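You operate a simulated robot arm through the tools that you are given. There is no shell and no other tool.

The job below is to be done with a simulated robot arm. You get a single attempt, and the scene is never put back.

TASK
Put things in order on the top of the purple bench. At the end: the hand brush stands where the silver zinc hinge stood; the blue spacer block stands on top of the white pad; the silver zinc hinge from the top of the purple bench stands where the blue spacer block stood; the blue cup stands where the hand brush stood; the grey square tube from the top of the purple bench stands on top of the red pad; whatever was shut is shut again. Leave all else as you found it, and nothing knocked over.

Only the result counts: the job must be done as asked and must still hold three seconds after the hand-in. Knocking over, shifting, dropping, spilling or breaking anything else fails it.

THE ROBOT
A 6-joint arm with a two-finger gripper, fixed in place. Base frame: the origin is at the foot of the arm, x ahead of it, y to its left, z up; the work surface is at about z = 0. Units: cm, degrees, N and s.
With the tool pointing down near the work surface it reaches from about 18 to 48 cm from the base axis. Its first joint turns from -66.0 to 66.0 degrees. Payload 1.76 kg.
The tool frame sits at the grasp point between the pads (the TCP): z along the fingers, y along the line on which they close. The tips reach 2.9 cm beyond it. The gripper opens to 8.2 cm. The gripper's body begins 5.8 cm behind the TCP.
Orientation is that of the tool frame in the base frame, as a unit quaternion [w, x, y, z]. With the fingers straight down and closing along the base's y, the tool's x points along the base's -x, its y along +y and its z along -z.

THE INTERFACE
- The arm moves only by the tool step_arm. Its argument "rows" is a list that holds one entry, the list of rows, each a list of 7 numbers: the gripper command, from -1 (shut) to 1 (fully open), values between in proportion, then the shift along the tool's x, y, z in cm, then the turn, a rotation vector about the tool's x, y, z in rad. In form: [[[fingers, x, y, z, ax, ay, az], ...]]. A call has 1 to 20 rows; each row shifts and turns the commanded pose from where the row before left it, along the tool's axes as they then stand. Rows are played at 5 a second. More than 5 cm and 8.6 degrees between two rows, or a gripper value outside its range, and nothing of the call is played. A pose out of reach is approached as far as the arm can. The call stops where the force on the tool passes 40 N (or 10 N more than at its start, if that is more) or the arm is blocked; 0.2 s more then pass. Each finger halts on what it meets, pressing with about 21 N; the grip force reading is that of the motor and also rises with nothing between the fingers. The clock runs only during rows and for 0.2 s after the last one: add rows that do not move to give the fingers time. The reply holds the time, the measured pose of the TCP, the force on the tool along the base axes, the opening and the grip force, in the units named above and with some noise, with the torque about the TCP (base axes, N m) and any sound that the robot's microphone picked up, and new pictures: "pictures" is both (left out), scene, wrist or none.
- Cameras (640 x 400 px; columns grow to the right, rows downward): "scene" is fixed at [6.34, 33.12, 41.17]; the picture's right is [-0.75, -0.66, 0.00], its down [-0.41, 0.46, -0.79] and it looks along [0.53, -0.59, -0.61] (base axes); focal length 214 px, centre (320, 200). "wrist" rides on the gripper at [7.9, 0.4, -8.9] in the tool frame; the picture's right is [-0.05, 1.00, 0.00], its down [-0.71, -0.04, -0.71] and it looks along [-0.71, -0.04, 0.71] (tool axes); focal length 256 px, centre (320, 200). There is no depth. A picture from a camera that has moved, and an enlarged one, comes with that camera's place and axes in the base frame and with its lens. The place of the scene camera against the robot may be out by one fixed shift of up to 1.2 cm in any direction.
- inspect(camera, box): a new picture of the part [left, top, right, bottom] of that camera's present view, enlarged. No time passes.
- hand_in(): hands the job in; it is judged then, once.

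Places have to be worked out from the pictures, the camera data and where the tool is seen. Open the gripper and draw the arm clear of the work before you hand the job in, unless the task says otherwise.

The tools are called after "Request:" as name(argument=value, ...) on one line, values as JSON. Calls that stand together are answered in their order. step_arm: Moves the arm, as the interface text tells. Its arguments: {"type":"object","properties":{"rows":{"type":"array"},"pictures":{"type":"string","enum":["both","scene","wrist","none"]}},"required":["rows"]} The other tools are called the same way: inspect (camera, box) takes an enlarged picture of a part of a camera's view; hand_in () hands the job in.

At the start:

```text
t: 0.0
position: [29.55, -6.03, 26.76]
ee_rot: [-0.001, 0.0, 1.0, 0.0]
force: [-0.1, -0.5, 0.0]
ft_torque: [-0.01, 0.0, -0.03]
finger_gap: 8.21
gripper_force: 0.1
```

scene: 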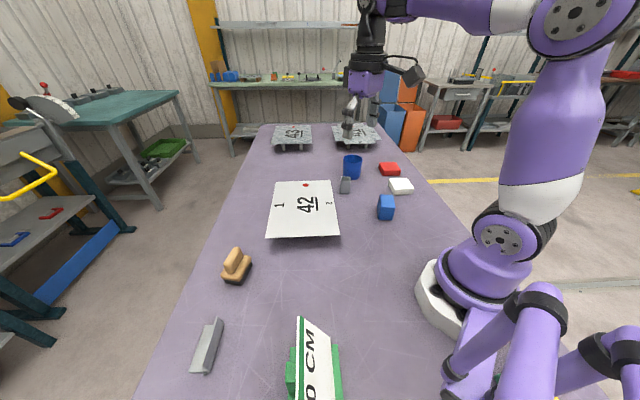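
wrist: 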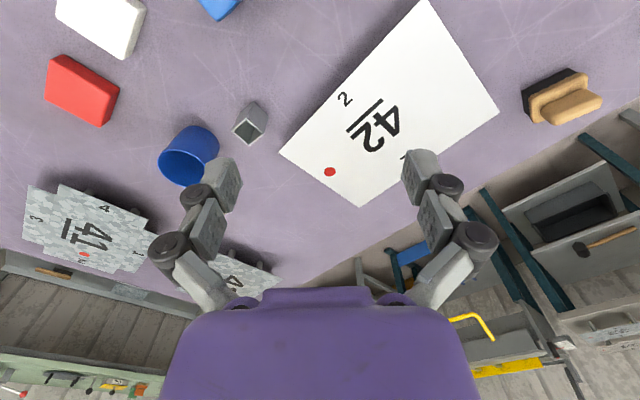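

I'll start by taking enlarged looks at both camera views to identify objects before moving.

Request:
inspect(camera="scene", box=[240, 110, 440, 235])

Request:
inspect(camera="scene", box=[160, 230, 400, 400])

Request:
inspect(camera="wrist", box=[0, 0, 320, 200])

Request:
inspect(camera="wrist", box=[320, 0, 640, 200])

```text
3.20 times, centred on (340, 172) of scene
camera zoom: at [6.34, 33.12, 41.17], right [-0.75, -0.66, 0.0], down [-0.41, 0.46, -0.79], along [0.53, -0.59, -0.61], focal length 686 px, centre (256, 288)
```

zoom: 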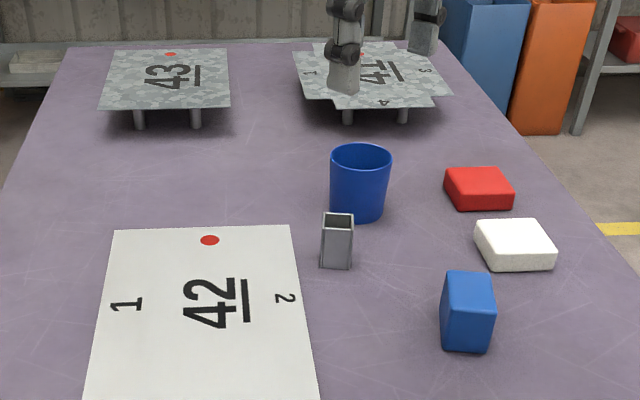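

```text
2.35 times, centred on (280, 315) of scene
camera zoom: at [6.34, 33.12, 41.17], right [-0.75, -0.66, 0.0], down [-0.41, 0.46, -0.79], along [0.53, -0.59, -0.61], focal length 505 px, centre (414, -71)
```

zoom: 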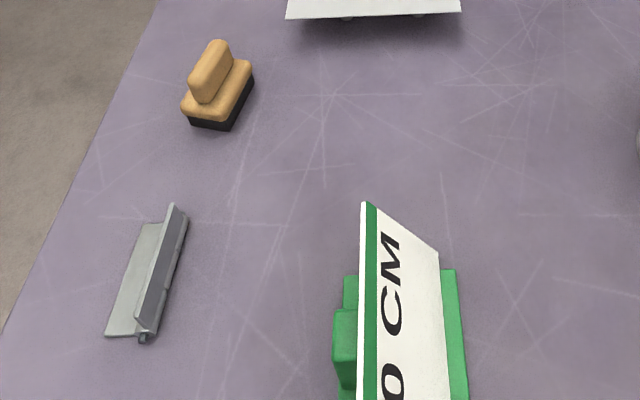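

```text
2.00 times, centred on (160, 100) of wrist
camera zoom: at [21.36, -5.47, 35.72], right [0.05, 1.0, 0.0], down [0.71, -0.04, 0.71], along [0.71, -0.04, -0.71], focal length 512 px, centre (640, 400)
```

zoom: 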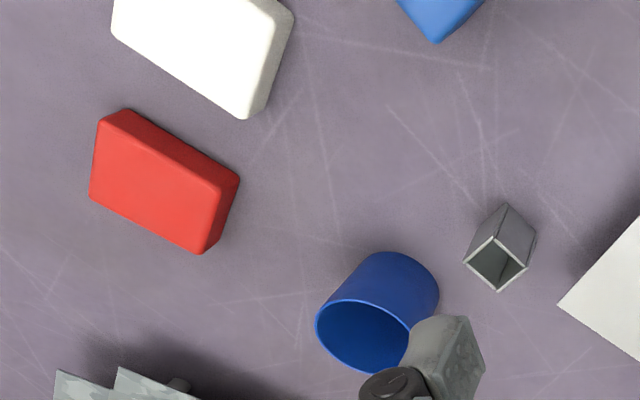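

```text
2.00 times, centred on (480, 100) of wrist
camera zoom: at [21.36, -5.47, 35.72], right [0.05, 1.0, 0.0], down [0.71, -0.04, 0.71], along [0.71, -0.04, -0.71], focal length 512 px, centre (0, 400)
```

zoom: 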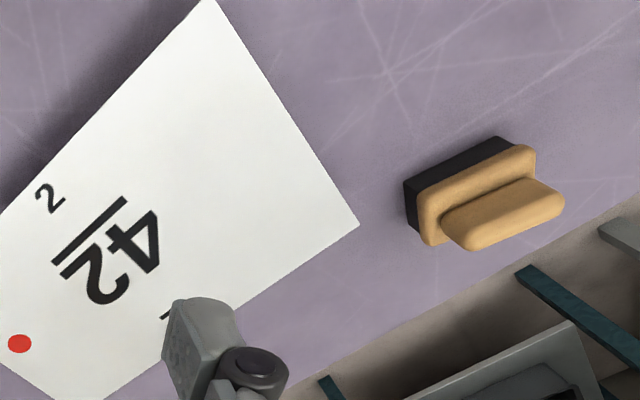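

The pictures show the spacer, pads, tube and cup on the right side, the brush and hinge on the left, and plate 42 raised about 5 cm in the middle. I pull the arm back at height, so the wrist camera sees the spacer and the pads from above.

Request:
step_arm(rows=[[[1, 2.5, -1.7, 0.5, 0, 0, 0], [1, 2.5, -1.7, 0.5, 0, 0, 0], [1, 2.5, -1.7, 0.5, 0, 0, 0], [1, 0, 0, 0, 0, 0, 0], [1, 0, 0, 0, 0, 0, 0]]])

```text
t: 1.2
position: [21.87, -11.17, 25.46]
ee_rot: [-0.001, 0.0, 1.0, -0.001]
force: [-1.0, 0.6, -0.3]
ft_torque: [0.0, 0.02, 0.02]
finger_gap: 8.18
gripper_force: 0.0
camera wrist: at [13.84, -10.6, 34.38], right [0.05, 1.0, 0.0], down [0.71, -0.04, 0.71], along [0.71, -0.04, -0.71], focal length 256 px, centre (320, 200)
```

scene: 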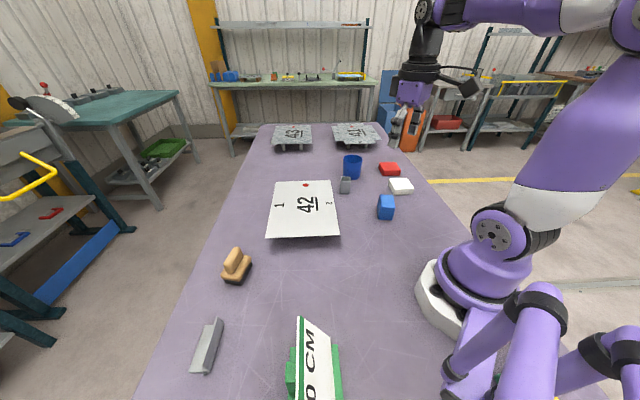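
wrist: 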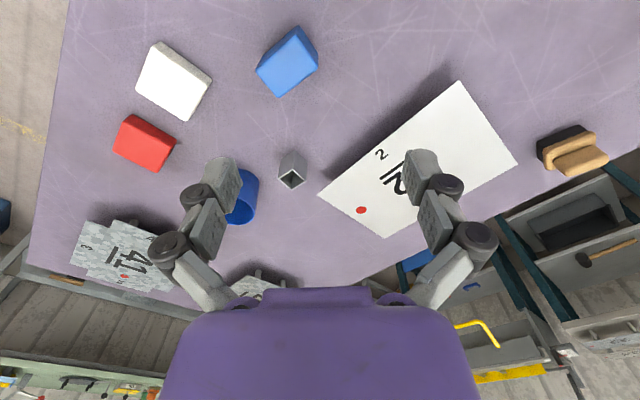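

The spacer and pads are now fully in the wrist view. I take enlarged looks at them to work out corners.

Request:
inspect(camera="wrist", box=[100, 20, 228, 100])

Request:
inspect(camera="wrist", box=[220, 20, 348, 100])

Request:
inspect(camera="wrist", box=[90, 100, 218, 180])

Request:
inspect(camera="wrist", box=[210, 145, 338, 225])

```text
5.00 times, centred on (164, 60) of wrist
camera zoom: at [13.84, -10.6, 34.38], right [0.05, 1.0, 0.0], down [0.71, -0.04, 0.71], along [0.71, -0.04, -0.71], focal length 1280 px, centre (1100, 900)
```

zoom: 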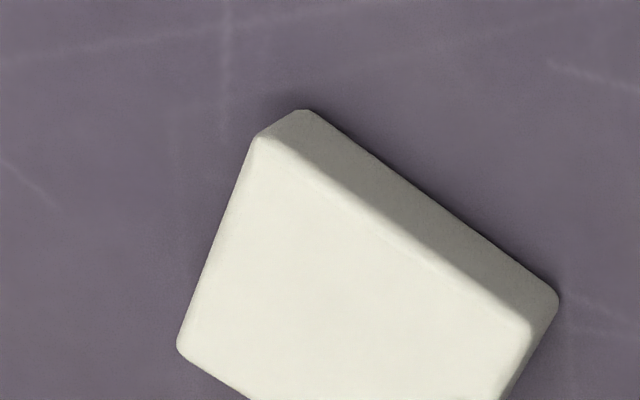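

```text
5.00 times, centred on (284, 60) of wrist
camera zoom: at [13.84, -10.6, 34.38], right [0.05, 1.0, 0.0], down [0.71, -0.04, 0.71], along [0.71, -0.04, -0.71], focal length 1280 px, centre (500, 900)
```

zoom: 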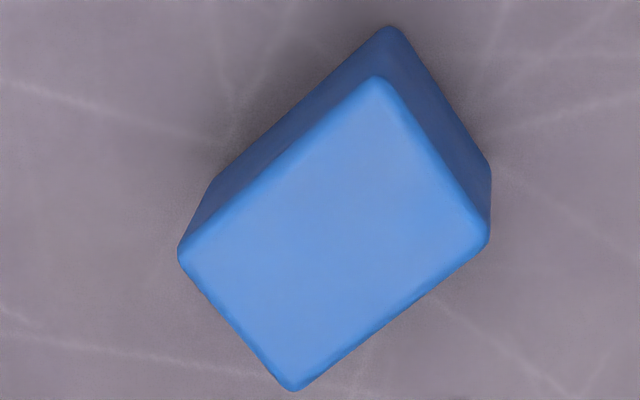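

```text
5.00 times, centred on (154, 140) of wrist
camera zoom: at [13.84, -10.6, 34.38], right [0.05, 1.0, 0.0], down [0.71, -0.04, 0.71], along [0.71, -0.04, -0.71], focal length 1280 px, centre (1150, 500)
```

zoom: 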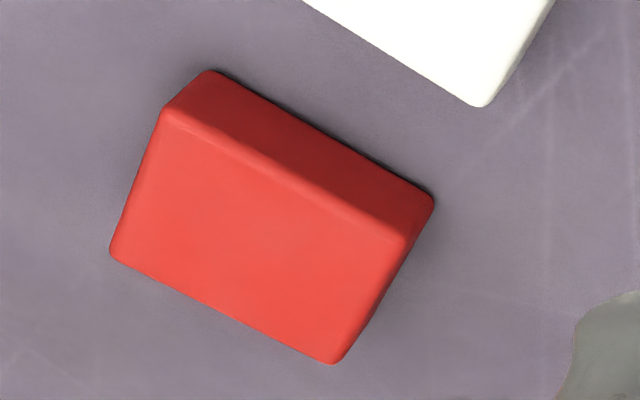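

```text
5.00 times, centred on (274, 185) of wrist
camera zoom: at [13.84, -10.6, 34.38], right [0.05, 1.0, 0.0], down [0.71, -0.04, 0.71], along [0.71, -0.04, -0.71], focal length 1280 px, centre (550, 275)
```

zoom: 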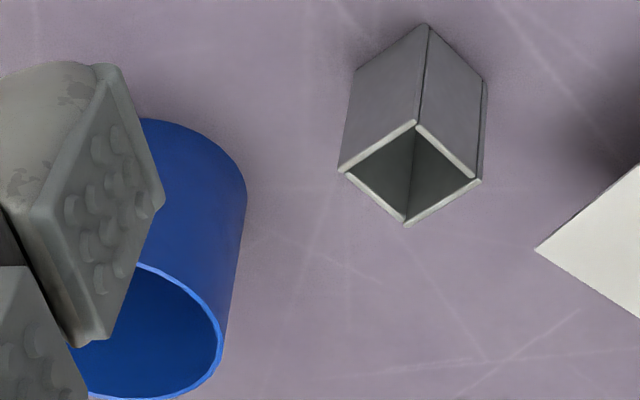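

From the wrist view: spacer centre ≈ (23.2, −14.7), about 5.6×3.8×4.9 cm, short side at ~33°; white pad ≈ (25.5, −29.5) and red pad ≈ (34, −38), both 2.3 cm high; tube ≈ (39.2, −16.4); cup ≈ (43, −26). Next I swing left at height to survey the brush, hinge and green sign.

Request:
step_arm(rows=[[[1, 0, 4, -0.6, 0, 0, 0], [1, 0, 4, -0.6, 0, 0, 0], [1, 0, 4, -0.6, 0, 0, 0], [1, 0, 4, -0.6, 0, 0, 0], [1, 0, 0, 0, 0, 0, -0.131], [1, 0, 0, 0, 0, 0, -0.131], [1, 0, 0, 0, 0, 0, -0.131], [1, 0, 0, 0, 0, 0, -0.131], [1, 0, 0, 0, 0, 0, -0.131], [1, 0, 0, 0, 0, 0, -0.131], [1, 0, 0, 0, 0, 0, 0], [1, 0, 0, 0, 0, 0, 0]]])

```text
t: 3.8
position: [21.9, 5.02, 27.8]
ee_rot: [0.0, -0.384, 0.923, 0.0]
force: [0.1, 0.9, -0.4]
ft_torque: [0.0, 0.02, 0.03]
finger_gap: 8.18
gripper_force: 0.0
camera wrist: at [15.96, -0.29, 36.64], right [-0.67, 0.74, 0.0], down [0.53, 0.47, 0.71], along [0.52, 0.47, -0.71], focal length 256 px, centre (320, 200)
```

scene: 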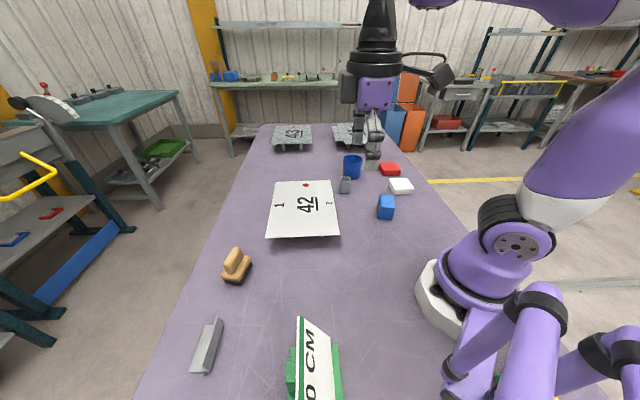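
wrist: 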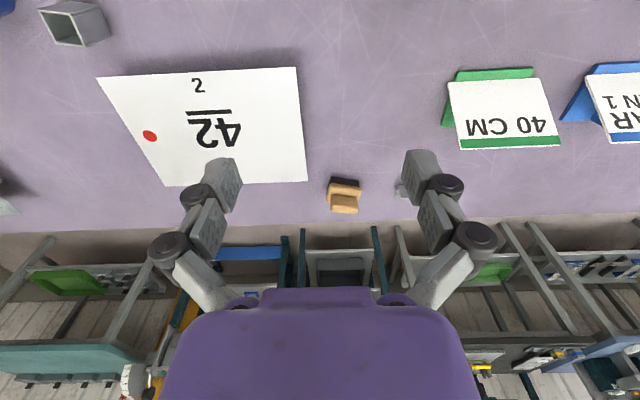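

The signs stand clear to the left (around (11.6, 27)). I move a bit further left and rotate so that the hinge and brush come between the fingers in the wrist view.

Request:
step_arm(rows=[[[1, -1.5, 3.5, 0.5, 0, 0, 0], [1, -1.5, 3.5, 0.5, 0, 0, 0], [1, -1.5, 3.5, 0.5, 0, 0, 0], [1, 0, 0, 0, 0, 0, -0.087], [1, 0, 0, 0, 0, 0, 0], [1, 0, 0, 0, 0, 0, 0]]], pictures="wrist")

```text
t: 5.2
position: [17.76, 15.46, 26.24]
ee_rot: [0.0, -0.423, 0.906, 0.0]
force: [0.3, -0.1, 0.0]
ft_torque: [-0.01, 0.0, -0.02]
finger_gap: 8.19
gripper_force: 0.2
camera wrist: at [12.21, 9.79, 35.22], right [-0.73, 0.68, 0.0], down [0.48, 0.52, 0.71], along [0.48, 0.52, -0.71], focal length 256 px, centre (320, 200)
```

wrist: 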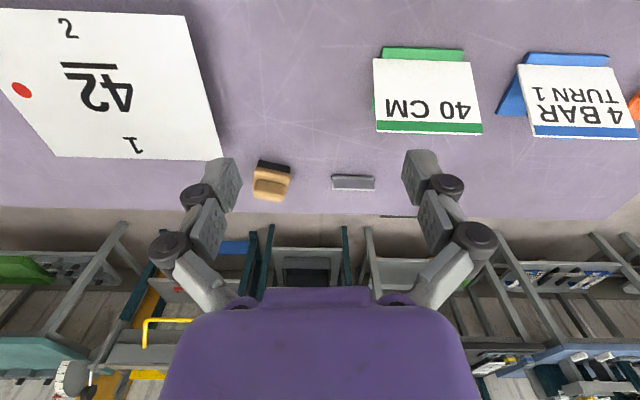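

Both brush and hinge are visible between the fingers now; I take enlarged views.

Request:
inspect(camera="wrist", box=[236, 140, 316, 220])

Request:
inspect(camera="wrist", box=[315, 150, 395, 210])

Request:
inspect(camera="scene", box=[180, 310, 240, 380])

Request:
inspect(camera="scene", box=[210, 235, 264, 295])

```text
5.00 times, centred on (276, 180) of wrist
camera zoom: at [12.21, 9.79, 35.22], right [-0.73, 0.68, 0.0], down [0.48, 0.52, 0.71], along [0.48, 0.52, -0.71], focal length 1280 px, centre (540, 300)
```

zoom: 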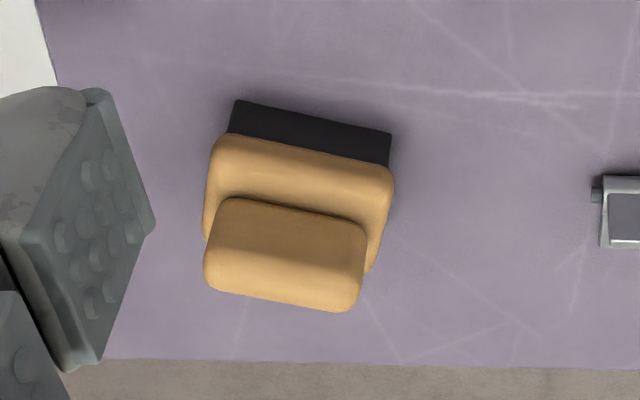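

```text
6.67 times, centred on (355, 180) of wrist
camera zoom: at [12.21, 9.79, 35.22], right [-0.73, 0.68, 0.0], down [0.48, 0.52, 0.71], along [0.48, 0.52, -0.71], focal length 1707 px, centre (87, 333)
```

zoom: 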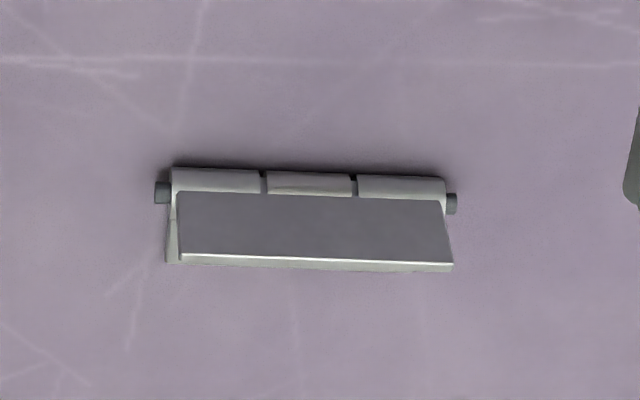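

```text
5.71 times, centred on (210, 345) of scene
camera zoom: at [6.34, 33.12, 41.17], right [-0.75, -0.66, 0.0], down [-0.41, 0.46, -0.79], along [0.53, -0.59, -0.61], focal length 1226 px, centre (949, -629)
```

zoom: 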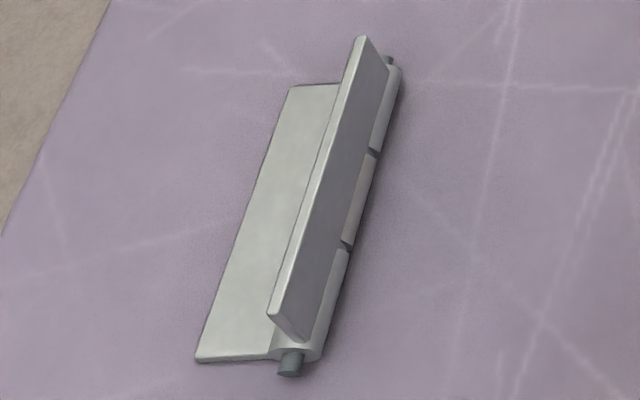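

```text
6.67 times, centred on (237, 265) of scene
camera zoom: at [6.34, 33.12, 41.17], right [-0.75, -0.66, 0.0], down [-0.41, 0.46, -0.79], along [0.53, -0.59, -0.61], focal length 1430 px, centre (873, -233)
```

zoom: 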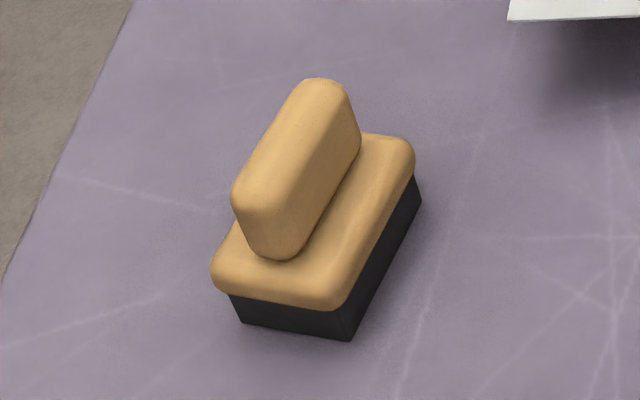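

I judge: hinge = L‑shape, upright leaf centre ≈ (27.75, 35.1), leaf top ≈ 3.5 cm, axis at 134°, footprint centre ≈ (28.6, 36.3); brush base centre ≈ (37.3, 24.9), about 6 cm high, handle long axis at 123°. First job is the spacer: I swing back over (23.2, −14.7) and turn to yaw −56.5°.

Request:
step_arm(rows=[[[1, 2.8, -3.36, 0.86, 0, 0, 0], [1, 2.8, -3.36, 0.86, 0, 0, 0], [1, 2.8, -3.36, 0.86, 0, 0, 0], [1, 2.8, -3.36, 0.86, 0, 0, 0], [1, 2.8, -3.36, 0.86, 0, 0, 0], [1, 2.8, -3.36, 0.86, 0, 0, 0], [1, 2.8, -3.36, 0.86, 0, 0, 0], [1, 0, 0, 0, 0, 0, 0.143], [1, 0, 0, 0, 0, 0, 0.143], [1, 0, 0, 0, 0, 0, 0.143], [1, 0, 0, 0, 0, 0, 0.143], [1, 0, 0, 0, 0, 0, 0.143], [1, 0, 0, 0, 0, 0, 0.143], [1, 0, 0, 0, 0, 0, 0.143], [1, 0, 0, 0, 0, 0, 0.143], [1, 0, 0, 0, 0, 0, 0.143], [1, 0, 0, 0, 0, 0, 0.143], [1, 0, 0, 0, 0, 0, 0.143], [1, 0, 0, 0, 0, 0, 0.143], [1, 0, 0, 0, 0, 0, 0.143]]])

```text
t: 9.4
position: [23.1, -14.55, 20.3]
ee_rot: [0.0, 0.474, 0.88, 0.0]
force: [0.4, 0.7, -0.1]
ft_torque: [-0.01, -0.01, -0.03]
finger_gap: 8.2
gripper_force: 0.0
camera wrist: at [18.98, -7.69, 29.14], right [0.86, 0.51, 0.0], down [0.36, -0.61, 0.71], along [0.36, -0.61, -0.71], focal length 256 px, centre (320, 200)
```

scene: 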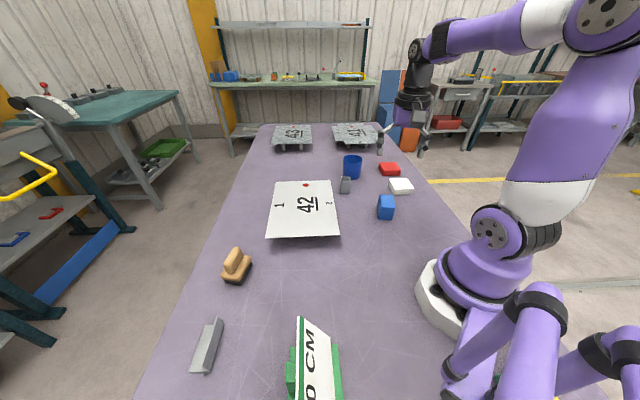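
wrist: 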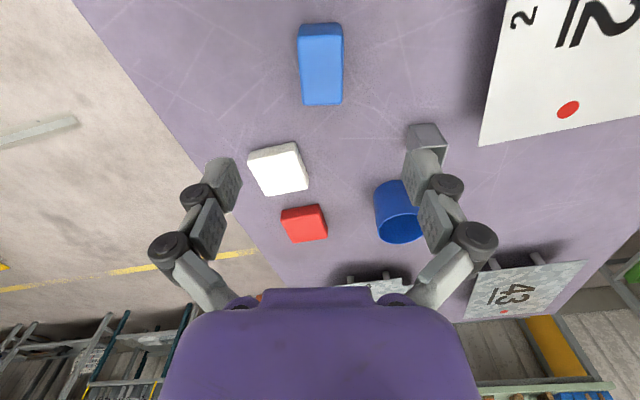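

I check the spacer, white pad and red pad in this new view to refine their places.

Request:
inspect(camera="wrist", box=[256, 10, 384, 110])

Request:
inspect(camera="wrist", box=[236, 130, 364, 250])

Request:
inspect(camera="wrist", box=[360, 110, 460, 260])

```text
4.00 times, centred on (320, 60) of wrist
camera zoom: at [18.98, -7.69, 29.14], right [0.86, 0.51, 0.0], down [0.36, -0.61, 0.71], along [0.36, -0.61, -0.71], focal length 1024 px, centre (320, 760)
```

zoom: 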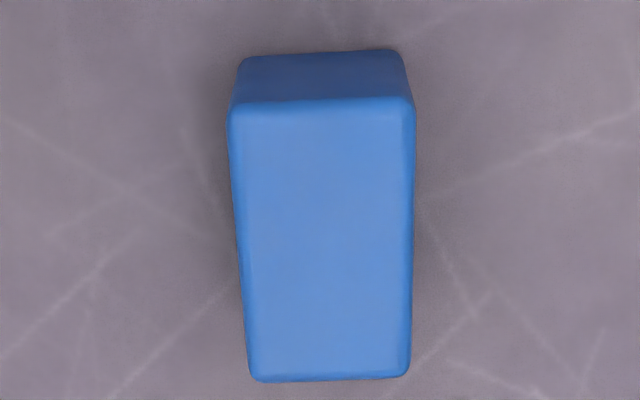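

```text
3.33 times, centred on (300, 190) of wrist
camera zoom: at [18.98, -7.69, 29.14], right [0.86, 0.51, 0.0], down [0.36, -0.61, 0.71], along [0.36, -0.61, -0.71], focal length 853 px, centre (387, 233)
```

zoom: 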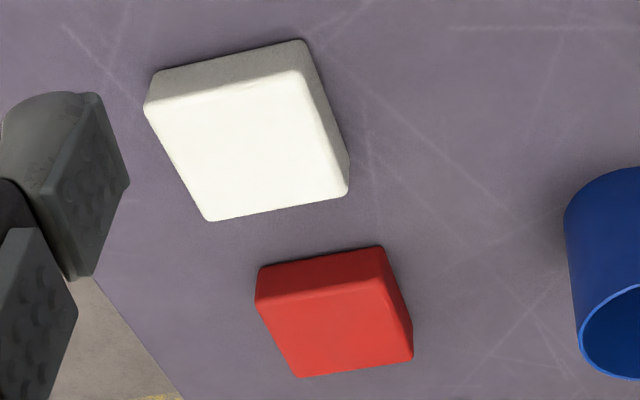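

```text
2.67 times, centred on (410, 185) of wrist
camera zoom: at [18.98, -7.69, 29.14], right [0.86, 0.51, 0.0], down [0.36, -0.61, 0.71], along [0.36, -0.61, -0.71], focal length 683 px, centre (80, 240)
```

zoom: 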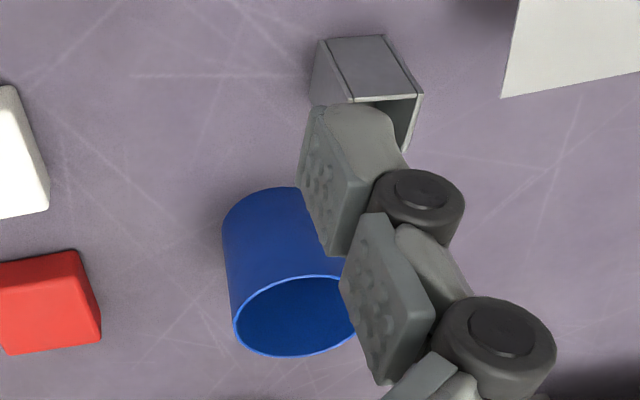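

The new view confirms: spacer (23.3, −14.8), white pad (25.5, −29.6), red pad (34.0, −37.9), 2.3 cm high. The tool is already nearly aligned, so I correct slightly and descend around the spacer with the fingers open.

Request:
step_arm(rows=[[[1, -0.32, 0.03, 2, 0, 0, 0.02], [1, 0, 0, 4.5, 0, 0, 0], [1, 0, 0, 4.5, 0, 0, 0], [1, 0, 0, 3, 0, 0, 0], [1, 0, 0, 1.5, 0, 0, 0], [1, 0, 0, 1.3, 0, 0, 0], [1, 0, 0, 0, 0, 0, 0]]])

```text
t: 11.0
position: [23.45, -14.76, 3.25]
ee_rot: [0.001, 0.481, 0.876, 0.0]
force: [-0.9, 0.0, -0.2]
ft_torque: [0.04, -0.02, 0.04]
finger_gap: 8.21
gripper_force: 0.0
camera wrist: at [19.43, -7.76, 12.25], right [0.87, 0.49, 0.0], down [0.35, -0.62, 0.71], along [0.35, -0.62, -0.71], focal length 256 px, centre (320, 200)
```

scene: 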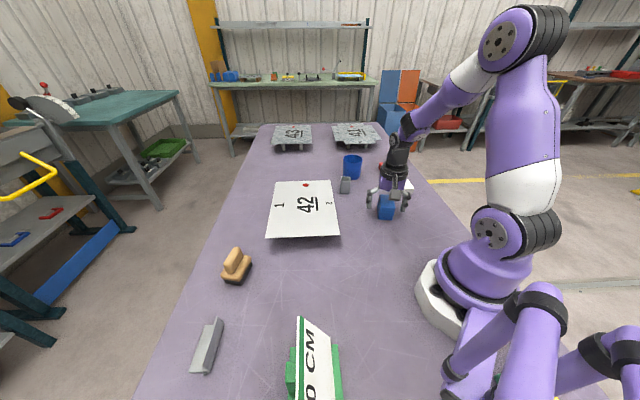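
wrist: 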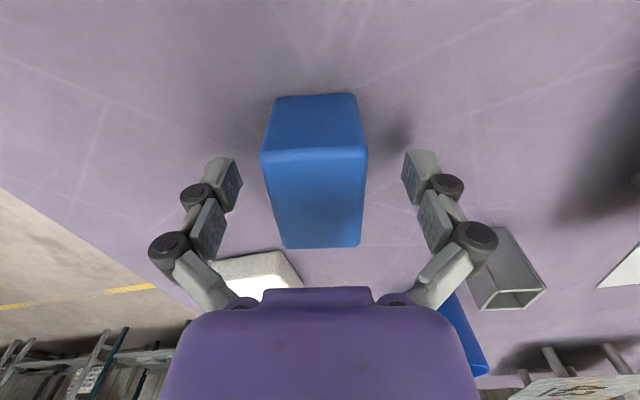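

The spacer sits centred between the fingers, with the tips about 0.3 cm above the bench. I close the gripper now.

Request:
step_arm(rows=[[[-1, 0, 0, 0, 0, 0, 0], [-1, 0, 0, 0, 0, 0, 0], [-1, 0, 0, 0, 0, 0, 0], [-1, 0, 0, 0, 0, 0, 0]]], pictures="wrist")

```text
t: 12.0
position: [23.33, -14.74, 3.31]
ee_rot: [0.001, 0.482, 0.876, 0.0]
force: [5.6, 1.0, 14.7]
ft_torque: [0.03, -0.2, 0.01]
finger_gap: 3.96
gripper_force: 20.7
camera wrist: at [19.47, -7.78, 12.3], right [0.87, 0.49, 0.0], down [0.35, -0.61, 0.71], along [0.35, -0.62, -0.71], focal length 256 px, centre (320, 200)
```

wrist: 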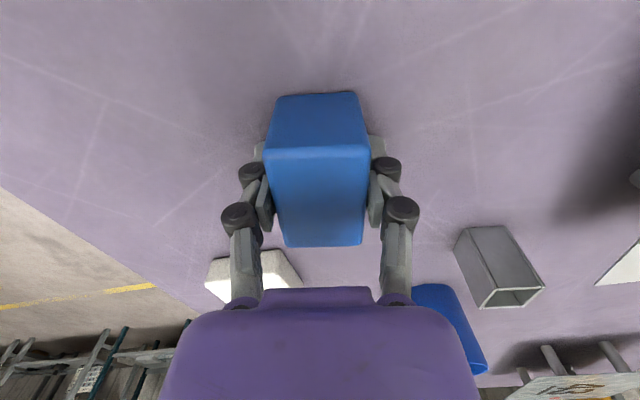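

The grip holds at a gap of 3.96 cm. There is some upward force, so I lift gently first, then carry the spacer at height over the white pad and turn it to match the pad's 45° sides.

Request:
step_arm(rows=[[[-1, 0, 0, -0.5, 0, 0, 0], [-1, 0, 0, -1.5, 0, 0, 0], [-1, 0, 0, -3.5, 0, 0, 0], [-1, 0, 0, -3.5, 0, 0, 0], [-1, -3.43, -1.53, 0, 0, 0, 0], [-1, -3.43, -1.53, 0, 0, 0, 0], [-1, -3.43, -1.53, 0, 0, 0, 0], [-1, -3.43, -1.53, 0, 0, 0, 0], [-1, 0, 0, 0, 0, 0, -0.111], [-1, 0, 0, 0, 0, 0, -0.111], [-1, 0, 0, 0, 0, 0, 0], [-1, 0, 0, 0, 0, 0, 0]]])

```text
t: 14.6
position: [25.48, -29.63, 12.44]
ee_rot: [0.0, 0.381, 0.925, 0.001]
force: [-0.3, 0.3, -1.3]
ft_torque: [0.01, 0.0, 0.0]
finger_gap: 3.94
gripper_force: 21.6
camera wrist: at [20.05, -23.76, 21.38], right [0.74, 0.67, 0.0], down [0.47, -0.52, 0.71], along [0.47, -0.52, -0.71], focal length 256 px, centre (320, 200)
```

scene: 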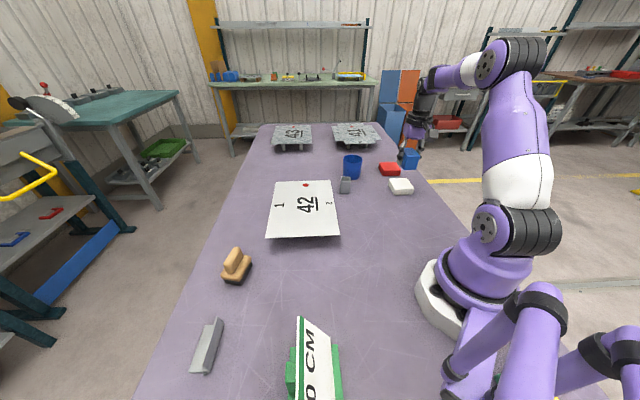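
wrist: 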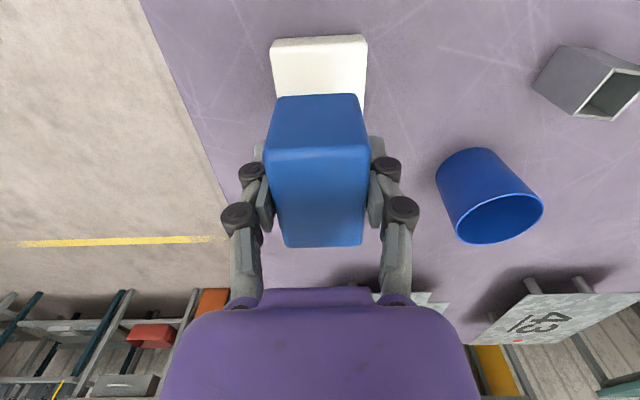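

The spacer is over the pad and well aligned. I lower it to just above the pad top (expected contact at TCP z ≈ 5.6).

Request:
step_arm(rows=[[[-1, 0, 0, 3, 0, 0, 0], [-1, 0, 0, 2, 0, 0, 0], [-1, 0, 0, 1, 0, 0, 0], [-1, 0, 0, 0.5, 0, 0, 0], [-1, 0, 0, 0, 0, 0, 0], [-1, 0, 0, 0.15, 0, 0, 0], [-1, 0, 0, 0, 0, 0, 0]]], pictures="wrist")

```text
t: 16.2
position: [25.41, -29.84, 5.86]
ee_rot: [0.001, 0.382, 0.924, -0.001]
force: [4.1, -0.7, 17.5]
ft_torque: [-0.04, -0.13, 0.03]
finger_gap: 3.95
gripper_force: 21.3
camera wrist: at [19.99, -23.85, 14.7], right [0.74, 0.67, 0.0], down [0.47, -0.52, 0.71], along [0.48, -0.53, -0.7], focal length 256 px, centre (320, 200)
```

wrist: 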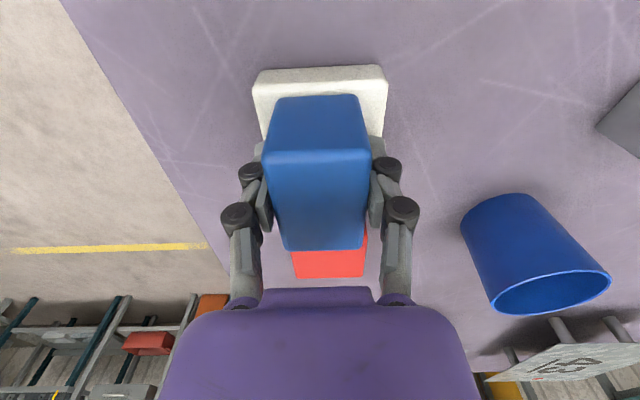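

Contact is felt (17 N), so the spacer rests on the pad. I ease off slightly, open, and withdraw straight up.

Request:
step_arm(rows=[[[-1, 0, 0, -0.1, 0, 0, 0], [-0.2, 0, 0, 0, 0, 0, 0], [0.2, 0, 0, 0, 0, 0, 0], [0.5, 0, 0, 0, 0, 0, 0], [0.5, 0, 0, 0, 0, 0, 0], [0.5, 0, 0, -1, 0, 0, 0], [0.5, 0, 0, -2, 0, 0, 0], [0.5, 0, 0, -4, 0, 0, 0], [0.5, 0, 0, -4, 0, 0, 0], [1, 0, 0, -4, 0, 0, 0], [1, 0, 0, 0, 0, 0, 0]]])

```text
t: 18.6
position: [25.43, -29.89, 21.03]
ee_rot: [0.0, 0.383, 0.924, 0.0]
force: [-0.7, 0.4, -0.6]
ft_torque: [0.0, 0.04, -0.02]
finger_gap: 8.19
gripper_force: 0.0
camera wrist: at [19.99, -24.02, 29.82], right [0.74, 0.67, 0.0], down [0.47, -0.52, 0.71], along [0.47, -0.53, -0.71], focal length 256 px, centre (320, 200)
```

scene: 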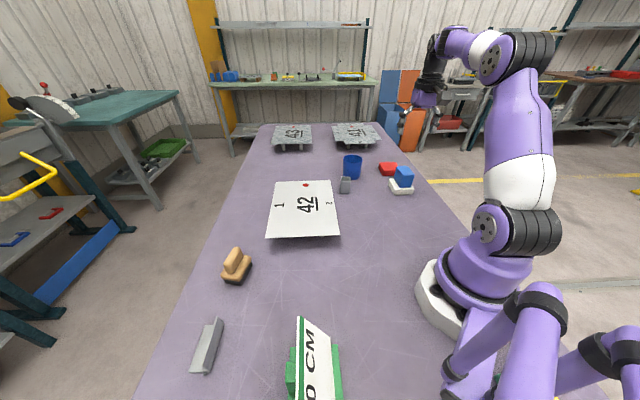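
wrist: 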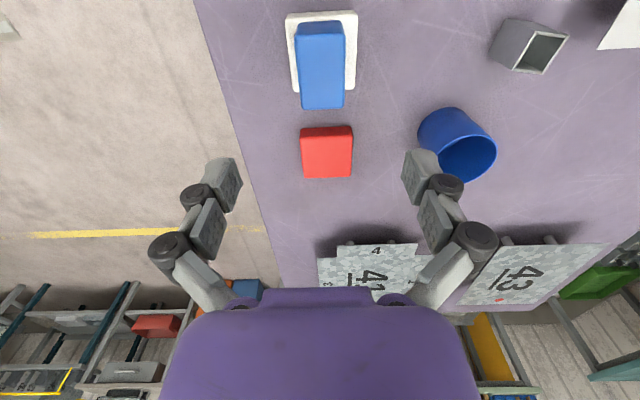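

The spacer stands on the white pad. I use this view to refine the spacer/pad, red pad, cup and tube places.

Request:
inspect(camera="wrist", box=[270, 0, 370, 190])

Request:
inspect(camera="wrist", box=[400, 0, 600, 190])

```text
2.11 times, centred on (320, 95) of wrist
camera zoom: at [19.99, -24.02, 29.82], right [0.74, 0.67, 0.0], down [0.47, -0.52, 0.71], along [0.47, -0.53, -0.71], focal length 539 px, centre (320, 421)
```

zoom: 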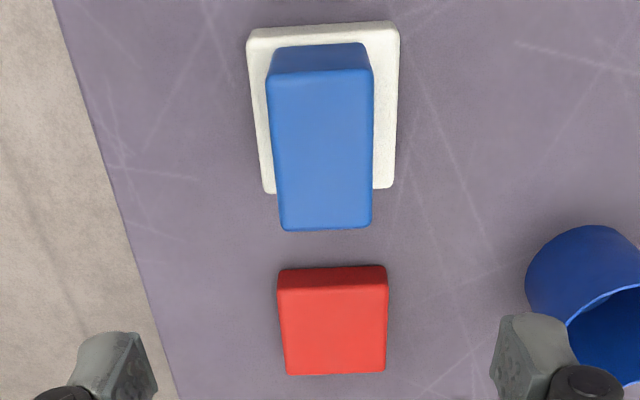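

```text
2.11 times, centred on (500, 95) of wrist
camera zoom: at [19.99, -24.02, 29.82], right [0.74, 0.67, 0.0], down [0.47, -0.52, 0.71], along [0.47, -0.53, -0.71], focal length 539 px, centre (-59, 421)
```

zoom: 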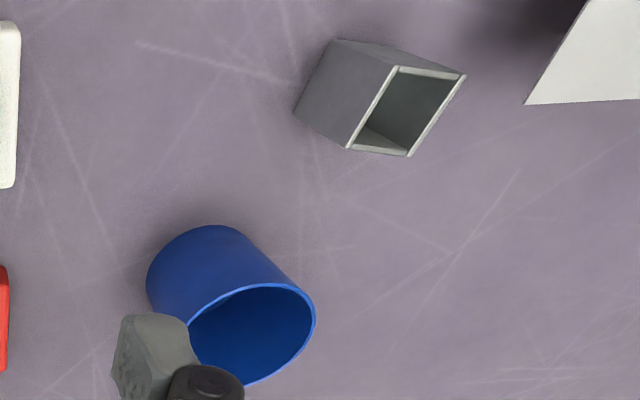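

The spacer stands fully on the white pad. Now I carry the open gripper at height over to the hinge, keeping yaw ≈ −45°, which already suits the hinge's upright leaf.

Request:
step_arm(rows=[[[1, 3.167, 3.399, 0, 0, 0, 0], [1, 3.167, 3.399, 0, 0, 0, 0], [1, 3.167, 3.399, 0, 0, 0, 0], [1, 3.167, 3.399, 0, 0, 0, 0], [1, 3.167, 3.399, 0, 0, 0, 0], [1, 3.167, 3.399, 0, 0, 0, 0], [1, 3.167, 3.399, 0, 0, 0, 0], [1, 3.167, 3.399, 0, 0, 0, 0], [1, 3.167, 3.399, 0, 0, 0, 0], [1, 3.167, 3.399, 0, 0, 0, 0], [1, 3.167, 3.399, 0, 0, 0, 0], [1, 3.167, 3.399, 0, 0, 0, 0], [1, 3.167, 3.399, 0, 0, 0, 0], [1, 3.167, 3.399, 0, 0, 0, 0], [1, 0, 0, 0, 0, 0, 0], [1, 0, 0, 0, 0, 0, 0]]])

```text
t: 22.0
position: [27.01, 35.01, 20.5]
ee_rot: [0.0, 0.382, 0.924, -0.001]
force: [0.0, -0.2, 0.1]
ft_torque: [0.0, 0.0, 0.02]
finger_gap: 8.2
gripper_force: 0.1
out of reach, approached as far as the arm can: row 14
camera wrist: at [21.61, 40.99, 29.43], right [0.74, 0.67, 0.0], down [0.47, -0.52, 0.71], along [0.47, -0.53, -0.71], focal length 256 px, centre (320, 200)
```

scene: 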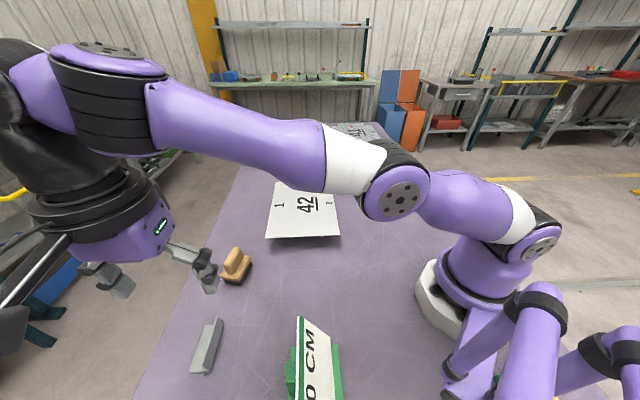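
wrist: 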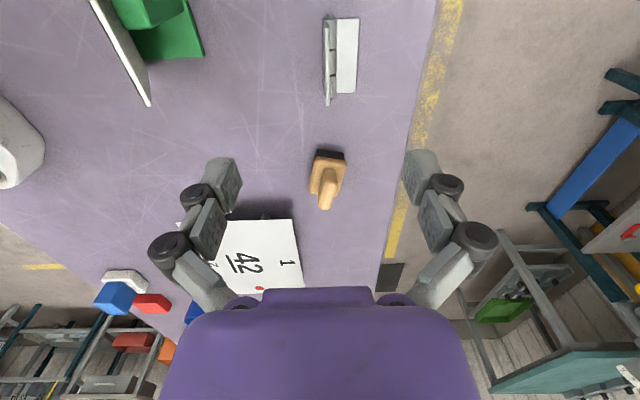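

The arm is near its reach limit at this height, but over the hinge. I take an enlarged look at the hinge and brush from here.

Request:
inspect(camera="wrist", box=[300, 0, 380, 120])

Request:
inspect(camera="wrist", box=[290, 130, 370, 220])

Request:
inspect(camera="wrist", box=[60, 0, 260, 120])

```text
3.33 times, centred on (340, 60) of wrist
camera zoom: at [21.61, 40.99, 29.43], right [0.74, 0.67, 0.0], down [0.47, -0.52, 0.71], along [0.47, -0.53, -0.71], focal length 853 px, centre (253, 667)
```

zoom: 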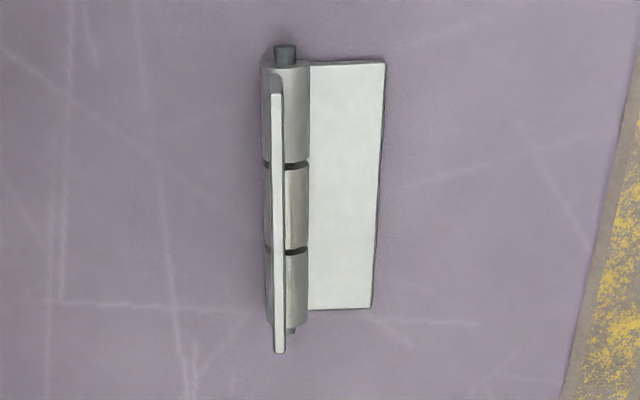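

```text
4.44 times, centred on (330, 175) of wrist
camera zoom: at [21.61, 40.99, 29.43], right [0.74, 0.67, 0.0], down [0.47, -0.52, 0.71], along [0.47, -0.53, -0.71], focal length 1138 px, centre (276, 311)
```

zoom: 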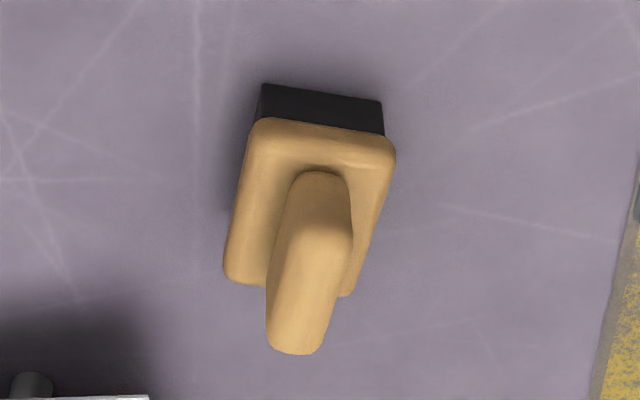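

```text
3.20 times, centred on (160, 60) of wrist
camera zoom: at [21.61, 40.99, 29.43], right [0.74, 0.67, 0.0], down [0.47, -0.52, 0.71], along [0.47, -0.53, -0.71], focal length 819 px, centre (832, 648)
```

zoom: 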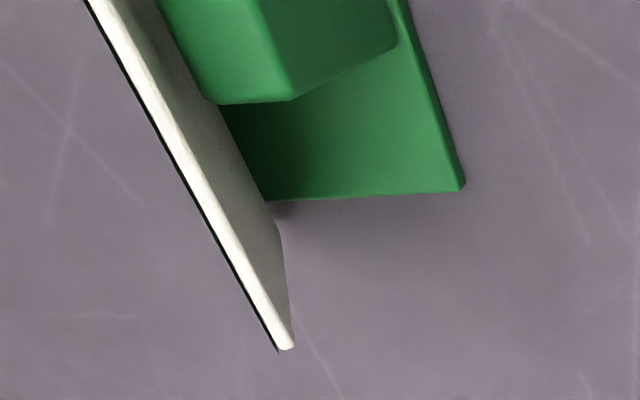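

The hinge's upright leaf is centred near (27.85, 35.2), its axis at about 134°, and the footprint centre near (28.8, 36.2). I go down part of the way and check the measured pose before closing in.

Request:
step_arm(rows=[[[1, 0, 0, 4, 0, 0, 0], [1, 0, 0, 4, 0, 0, 0], [1, 0, 0, 2, 0, 0, 0], [1, 0, 0, 0, 0, 0, 0]]], pictures="wrist")

```text
t: 23.0
position: [27.0, 34.85, 10.53]
ee_rot: [0.0, 0.382, 0.924, 0.0]
force: [-0.3, 0.3, -0.4]
ft_torque: [0.0, 0.0, 0.03]
finger_gap: 8.19
gripper_force: 0.0
camera wrist: at [21.63, 40.83, 19.57], right [0.74, 0.67, 0.0], down [0.47, -0.52, 0.71], along [0.47, -0.53, -0.71], focal length 256 px, centre (320, 200)
```

wrist: 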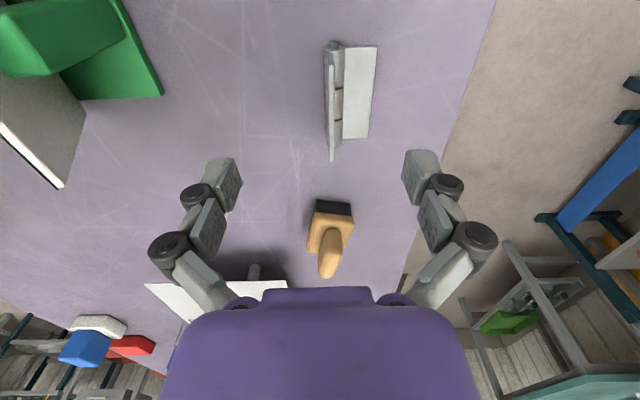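

Measured (27.0, 34.85, 10.5); the leaf lies about 0.8 cm toward tool +y. I shift by that, turn 1°, and lower further, then check the view before closing.

Request:
step_arm(rows=[[[1, -0.1, 0.8, 0, 0, 0, 0.017], [1, 0, 0, 3, 0, 0, 0], [1, 0, 0, 2, 0, 0, 0], [1, 0, 0, 0, 0, 0, 0]]], pictures="wrist")

Request:
inspect(camera="wrist", box=[200, 40, 440, 230])

```text
t: 24.0
position: [27.69, 35.31, 5.48]
ee_rot: [0.0, 0.389, 0.921, 0.0]
force: [0.1, 0.2, -1.1]
ft_torque: [0.0, -0.04, 0.0]
finger_gap: 8.19
gripper_force: 0.3
camera wrist: at [22.45, 41.37, 14.52], right [0.75, 0.66, 0.0], down [0.47, -0.53, 0.71], along [0.47, -0.53, -0.71], focal length 256 px, centre (320, 200)
```

wrist: 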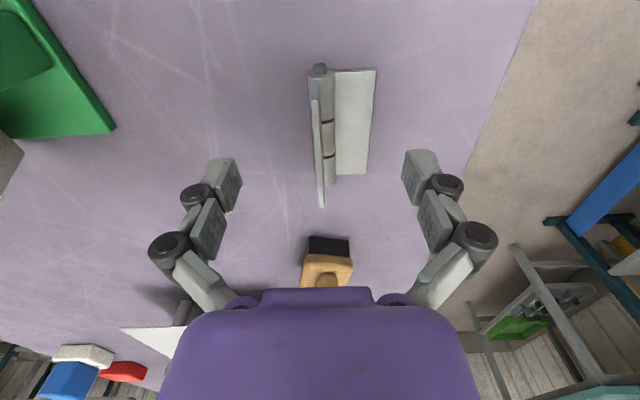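

```text
2.11 times, centred on (320, 135) of wrist
camera zoom: at [22.45, 41.37, 14.52], right [0.75, 0.66, 0.0], down [0.47, -0.53, 0.71], along [0.47, -0.53, -0.71], focal length 539 px, centre (320, 337)
```

zoom: 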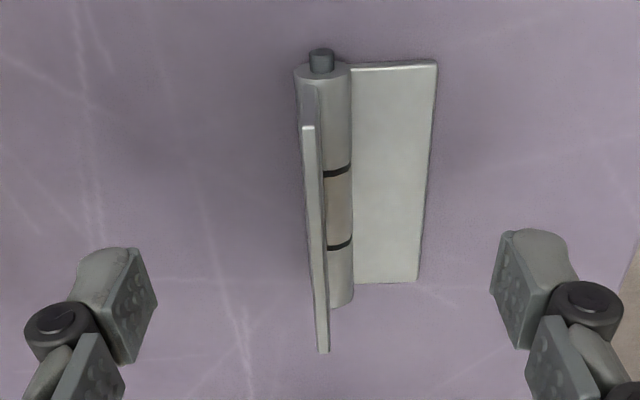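

The leaf is centred and parallel to the pads. I descend to TCP z ≈ 4.2, so the closed tips stay above the knuckle, and close on the upright leaf.

Request:
step_arm(rows=[[[1, -0.15, 0, 0.7, 0, 0, 0], [1, 0, 0, 0.6, 0, 0, 0], [1, 0, 0, 0, 0, 0, 0], [0, 0, 0, 0, 0, 0, 0], [-0.6, 0, 0, 0, 0, 0, 0], [-1, 0, 0, 0, 0, 0, 0], [-1, 0, 0, 0, 0, 0, 0], [-1, 0, 0, 0, 0, 0, 0], [-1, 0, 0, 0, 0, 0, 0]]])

Request:
inspect(camera="wrist", box=[200, 40, 440, 230])

```text
t: 26.0
position: [27.72, 35.2, 4.33]
ee_rot: [0.0, 0.389, 0.921, 0.0]
force: [1.3, 1.5, 3.6]
ft_torque: [0.04, -0.04, -0.01]
finger_gap: 0.61
gripper_force: 20.8
camera wrist: at [22.52, 41.26, 13.26], right [0.75, 0.66, 0.0], down [0.46, -0.53, 0.71], along [0.47, -0.53, -0.71], focal length 256 px, centre (320, 200)
```

scene: 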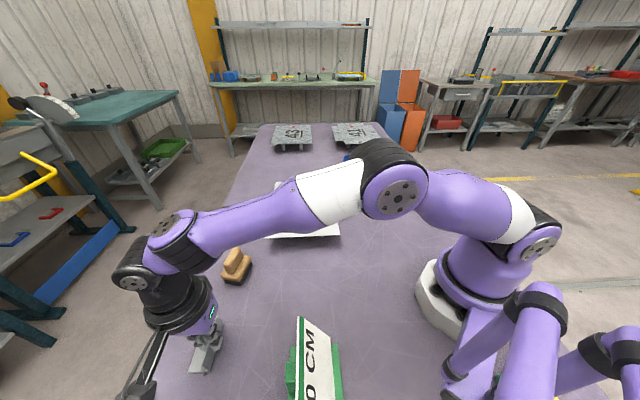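
wrist: 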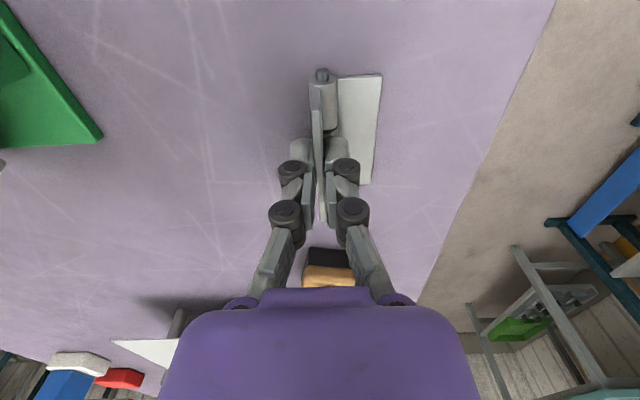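

```text
2.11 times, centred on (320, 135) of wrist
camera zoom: at [22.52, 41.26, 13.26], right [0.75, 0.66, 0.0], down [0.46, -0.53, 0.71], along [0.47, -0.53, -0.71], focal length 539 px, centre (320, 337)
```

zoom: 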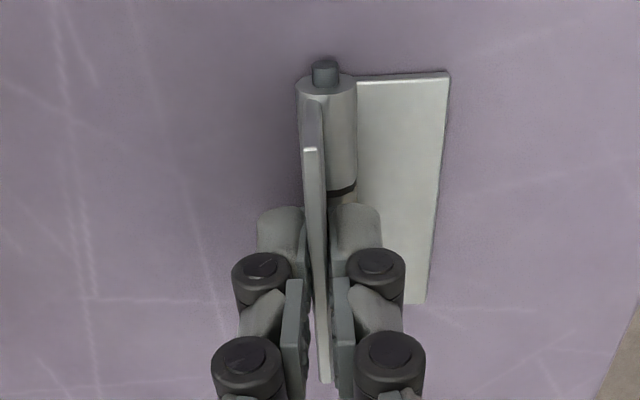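

The leaf is gripped (gap 0.61 cm). Its footprint centre lies ~1.35 cm toward tool +y from the TCP. I lift gently and carry the hinge at height to the spacer's old spot.

Request:
step_arm(rows=[[[-1, 0, 0, -0.5, 0, 0, 0], [-1, 0, 0, -1.5, 0, 0, 0], [-1, 0, 0, -3, 0, 0, 0], [-1, 0, 0, -4, 0, 0, 0], [-1, -2.73, -3.282, 0, 0, 0, 0], [-1, -2.73, -3.282, 0, 0, 0, 0], [-1, -2.73, -3.282, 0, 0, 0, 0], [-1, -2.73, -3.282, 0, 0, 0, 0], [-1, -2.73, -3.282, 0, 0, 0, 0], [-1, -2.73, -3.282, 0, 0, 0, 0], [-1, -2.73, -3.282, 0, 0, 0, 0], [-1, -2.73, -3.282, 0, 0, 0, 0], [-1, -2.73, -3.282, 0, 0, 0, 0], [-1, -2.73, -3.282, 0, 0, 0, 0], [-1, -2.73, -3.282, 0, 0, 0, 0], [-1, -2.73, -3.282, 0, 0, 0, 0], [-1, 0, 0, 0, 0, 0, 0], [-1, 0, 0, 0, 0, 0, 0]]])

```text
t: 29.8
position: [22.42, -15.59, 13.16]
ee_rot: [0.0, 0.389, 0.921, 0.0]
force: [-0.1, -0.6, -1.5]
ft_torque: [-0.02, 0.01, 0.02]
finger_gap: 0.59
gripper_force: 21.0
camera wrist: at [17.12, -9.59, 22.06], right [0.75, 0.66, 0.0], down [0.47, -0.53, 0.71], along [0.47, -0.53, -0.71], focal length 256 px, centre (320, 200)
```

scene: 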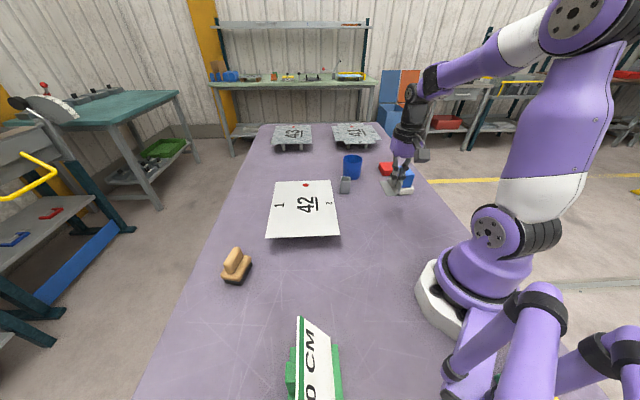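
wrist: 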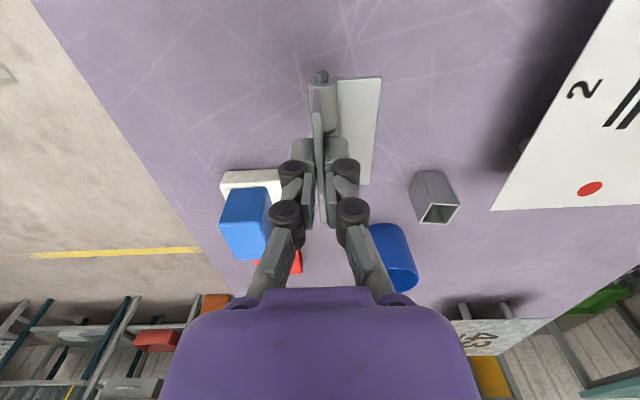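

The hinge hangs level over the spot. I lower it toward the bench, expecting contact near TCP z ≈ 4.3.

Request:
step_arm(rows=[[[-1, -0.05, -0.15, 4, 0, 0, 0], [-1, 0, 0, 3, 0, 0, 0], [-1, 0, 0, 1.3, 0, 0, 0], [-1, 0, 0, 0, 0, 0, 0], [-1, 0, 0, 0.25, 0, 0, 0], [-1, 0, 0, 0, 0, 0, 0], [-1, 0, 0, 0.15, 0, 0, 0], [-1, 0, 0, 0, 0, 0, 0]]])

```text
t: 31.6
position: [22.36, -15.79, 4.52]
ee_rot: [0.0, 0.389, 0.921, 0.0]
force: [-0.4, 0.2, -0.9]
ft_torque: [0.03, 0.03, 0.03]
finger_gap: 0.63
gripper_force: 20.8
camera wrist: at [17.1, -9.76, 13.44], right [0.75, 0.66, 0.0], down [0.47, -0.53, 0.71], along [0.47, -0.53, -0.71], focal length 256 px, centre (320, 200)
```

scene: 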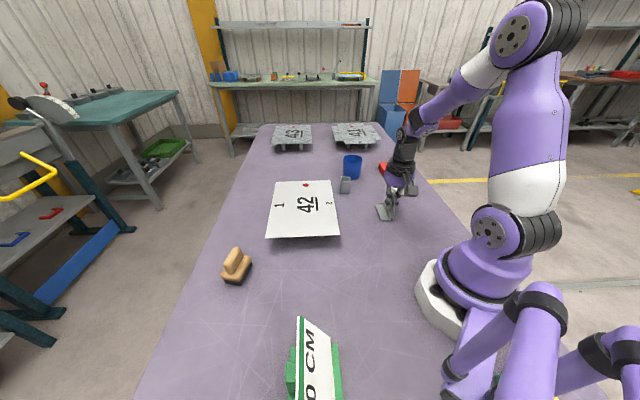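
wrist: 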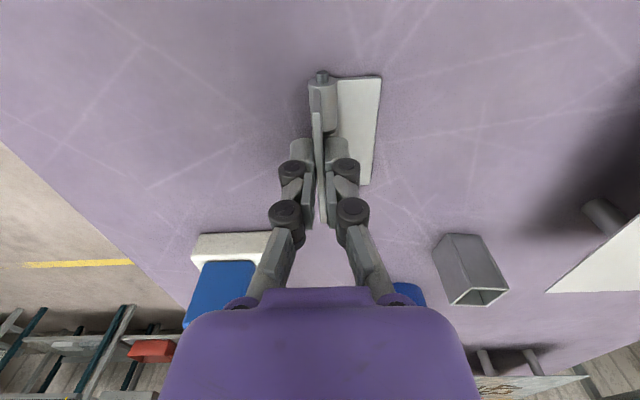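

No contact yet at z = 4.52. I keep lowering in small steps until a force shows.

Request:
step_arm(rows=[[[-1, 0, 0, 0.1, 0, 0, 0], [-1, 0, 0, 0, 0, 0, 0], [-1, 0, 0, 0.1, 0, 0, 0], [-1, 0, 0, 0, 0, 0, 0]]], pictures="none")

```text
t: 32.6
position: [22.41, -15.84, 4.38]
ee_rot: [0.0, 0.389, 0.921, 0.0]
force: [0.4, 0.3, -0.3]
ft_torque: [-0.02, 0.01, -0.01]
finger_gap: 0.6
gripper_force: 21.0
```

Still no contact at 4.38; I go on in small steps.

Request:
step_arm(rows=[[[-1, 0, 0, 0.1, 0, 0, 0], [-1, 0, 0, 0, 0, 0, 0], [-1, 0, 0, 0.05, 0, 0, 0], [-1, 0, 0, 0, 0, 0, 0]]], pictures="none")

```text
t: 33.6
position: [22.45, -15.9, 4.13]
ee_rot: [0.001, 0.389, 0.921, 0.0]
force: [-0.4, 2.4, 17.9]
ft_torque: [0.06, -0.03, 0.01]
finger_gap: 0.61
gripper_force: 21.1
```

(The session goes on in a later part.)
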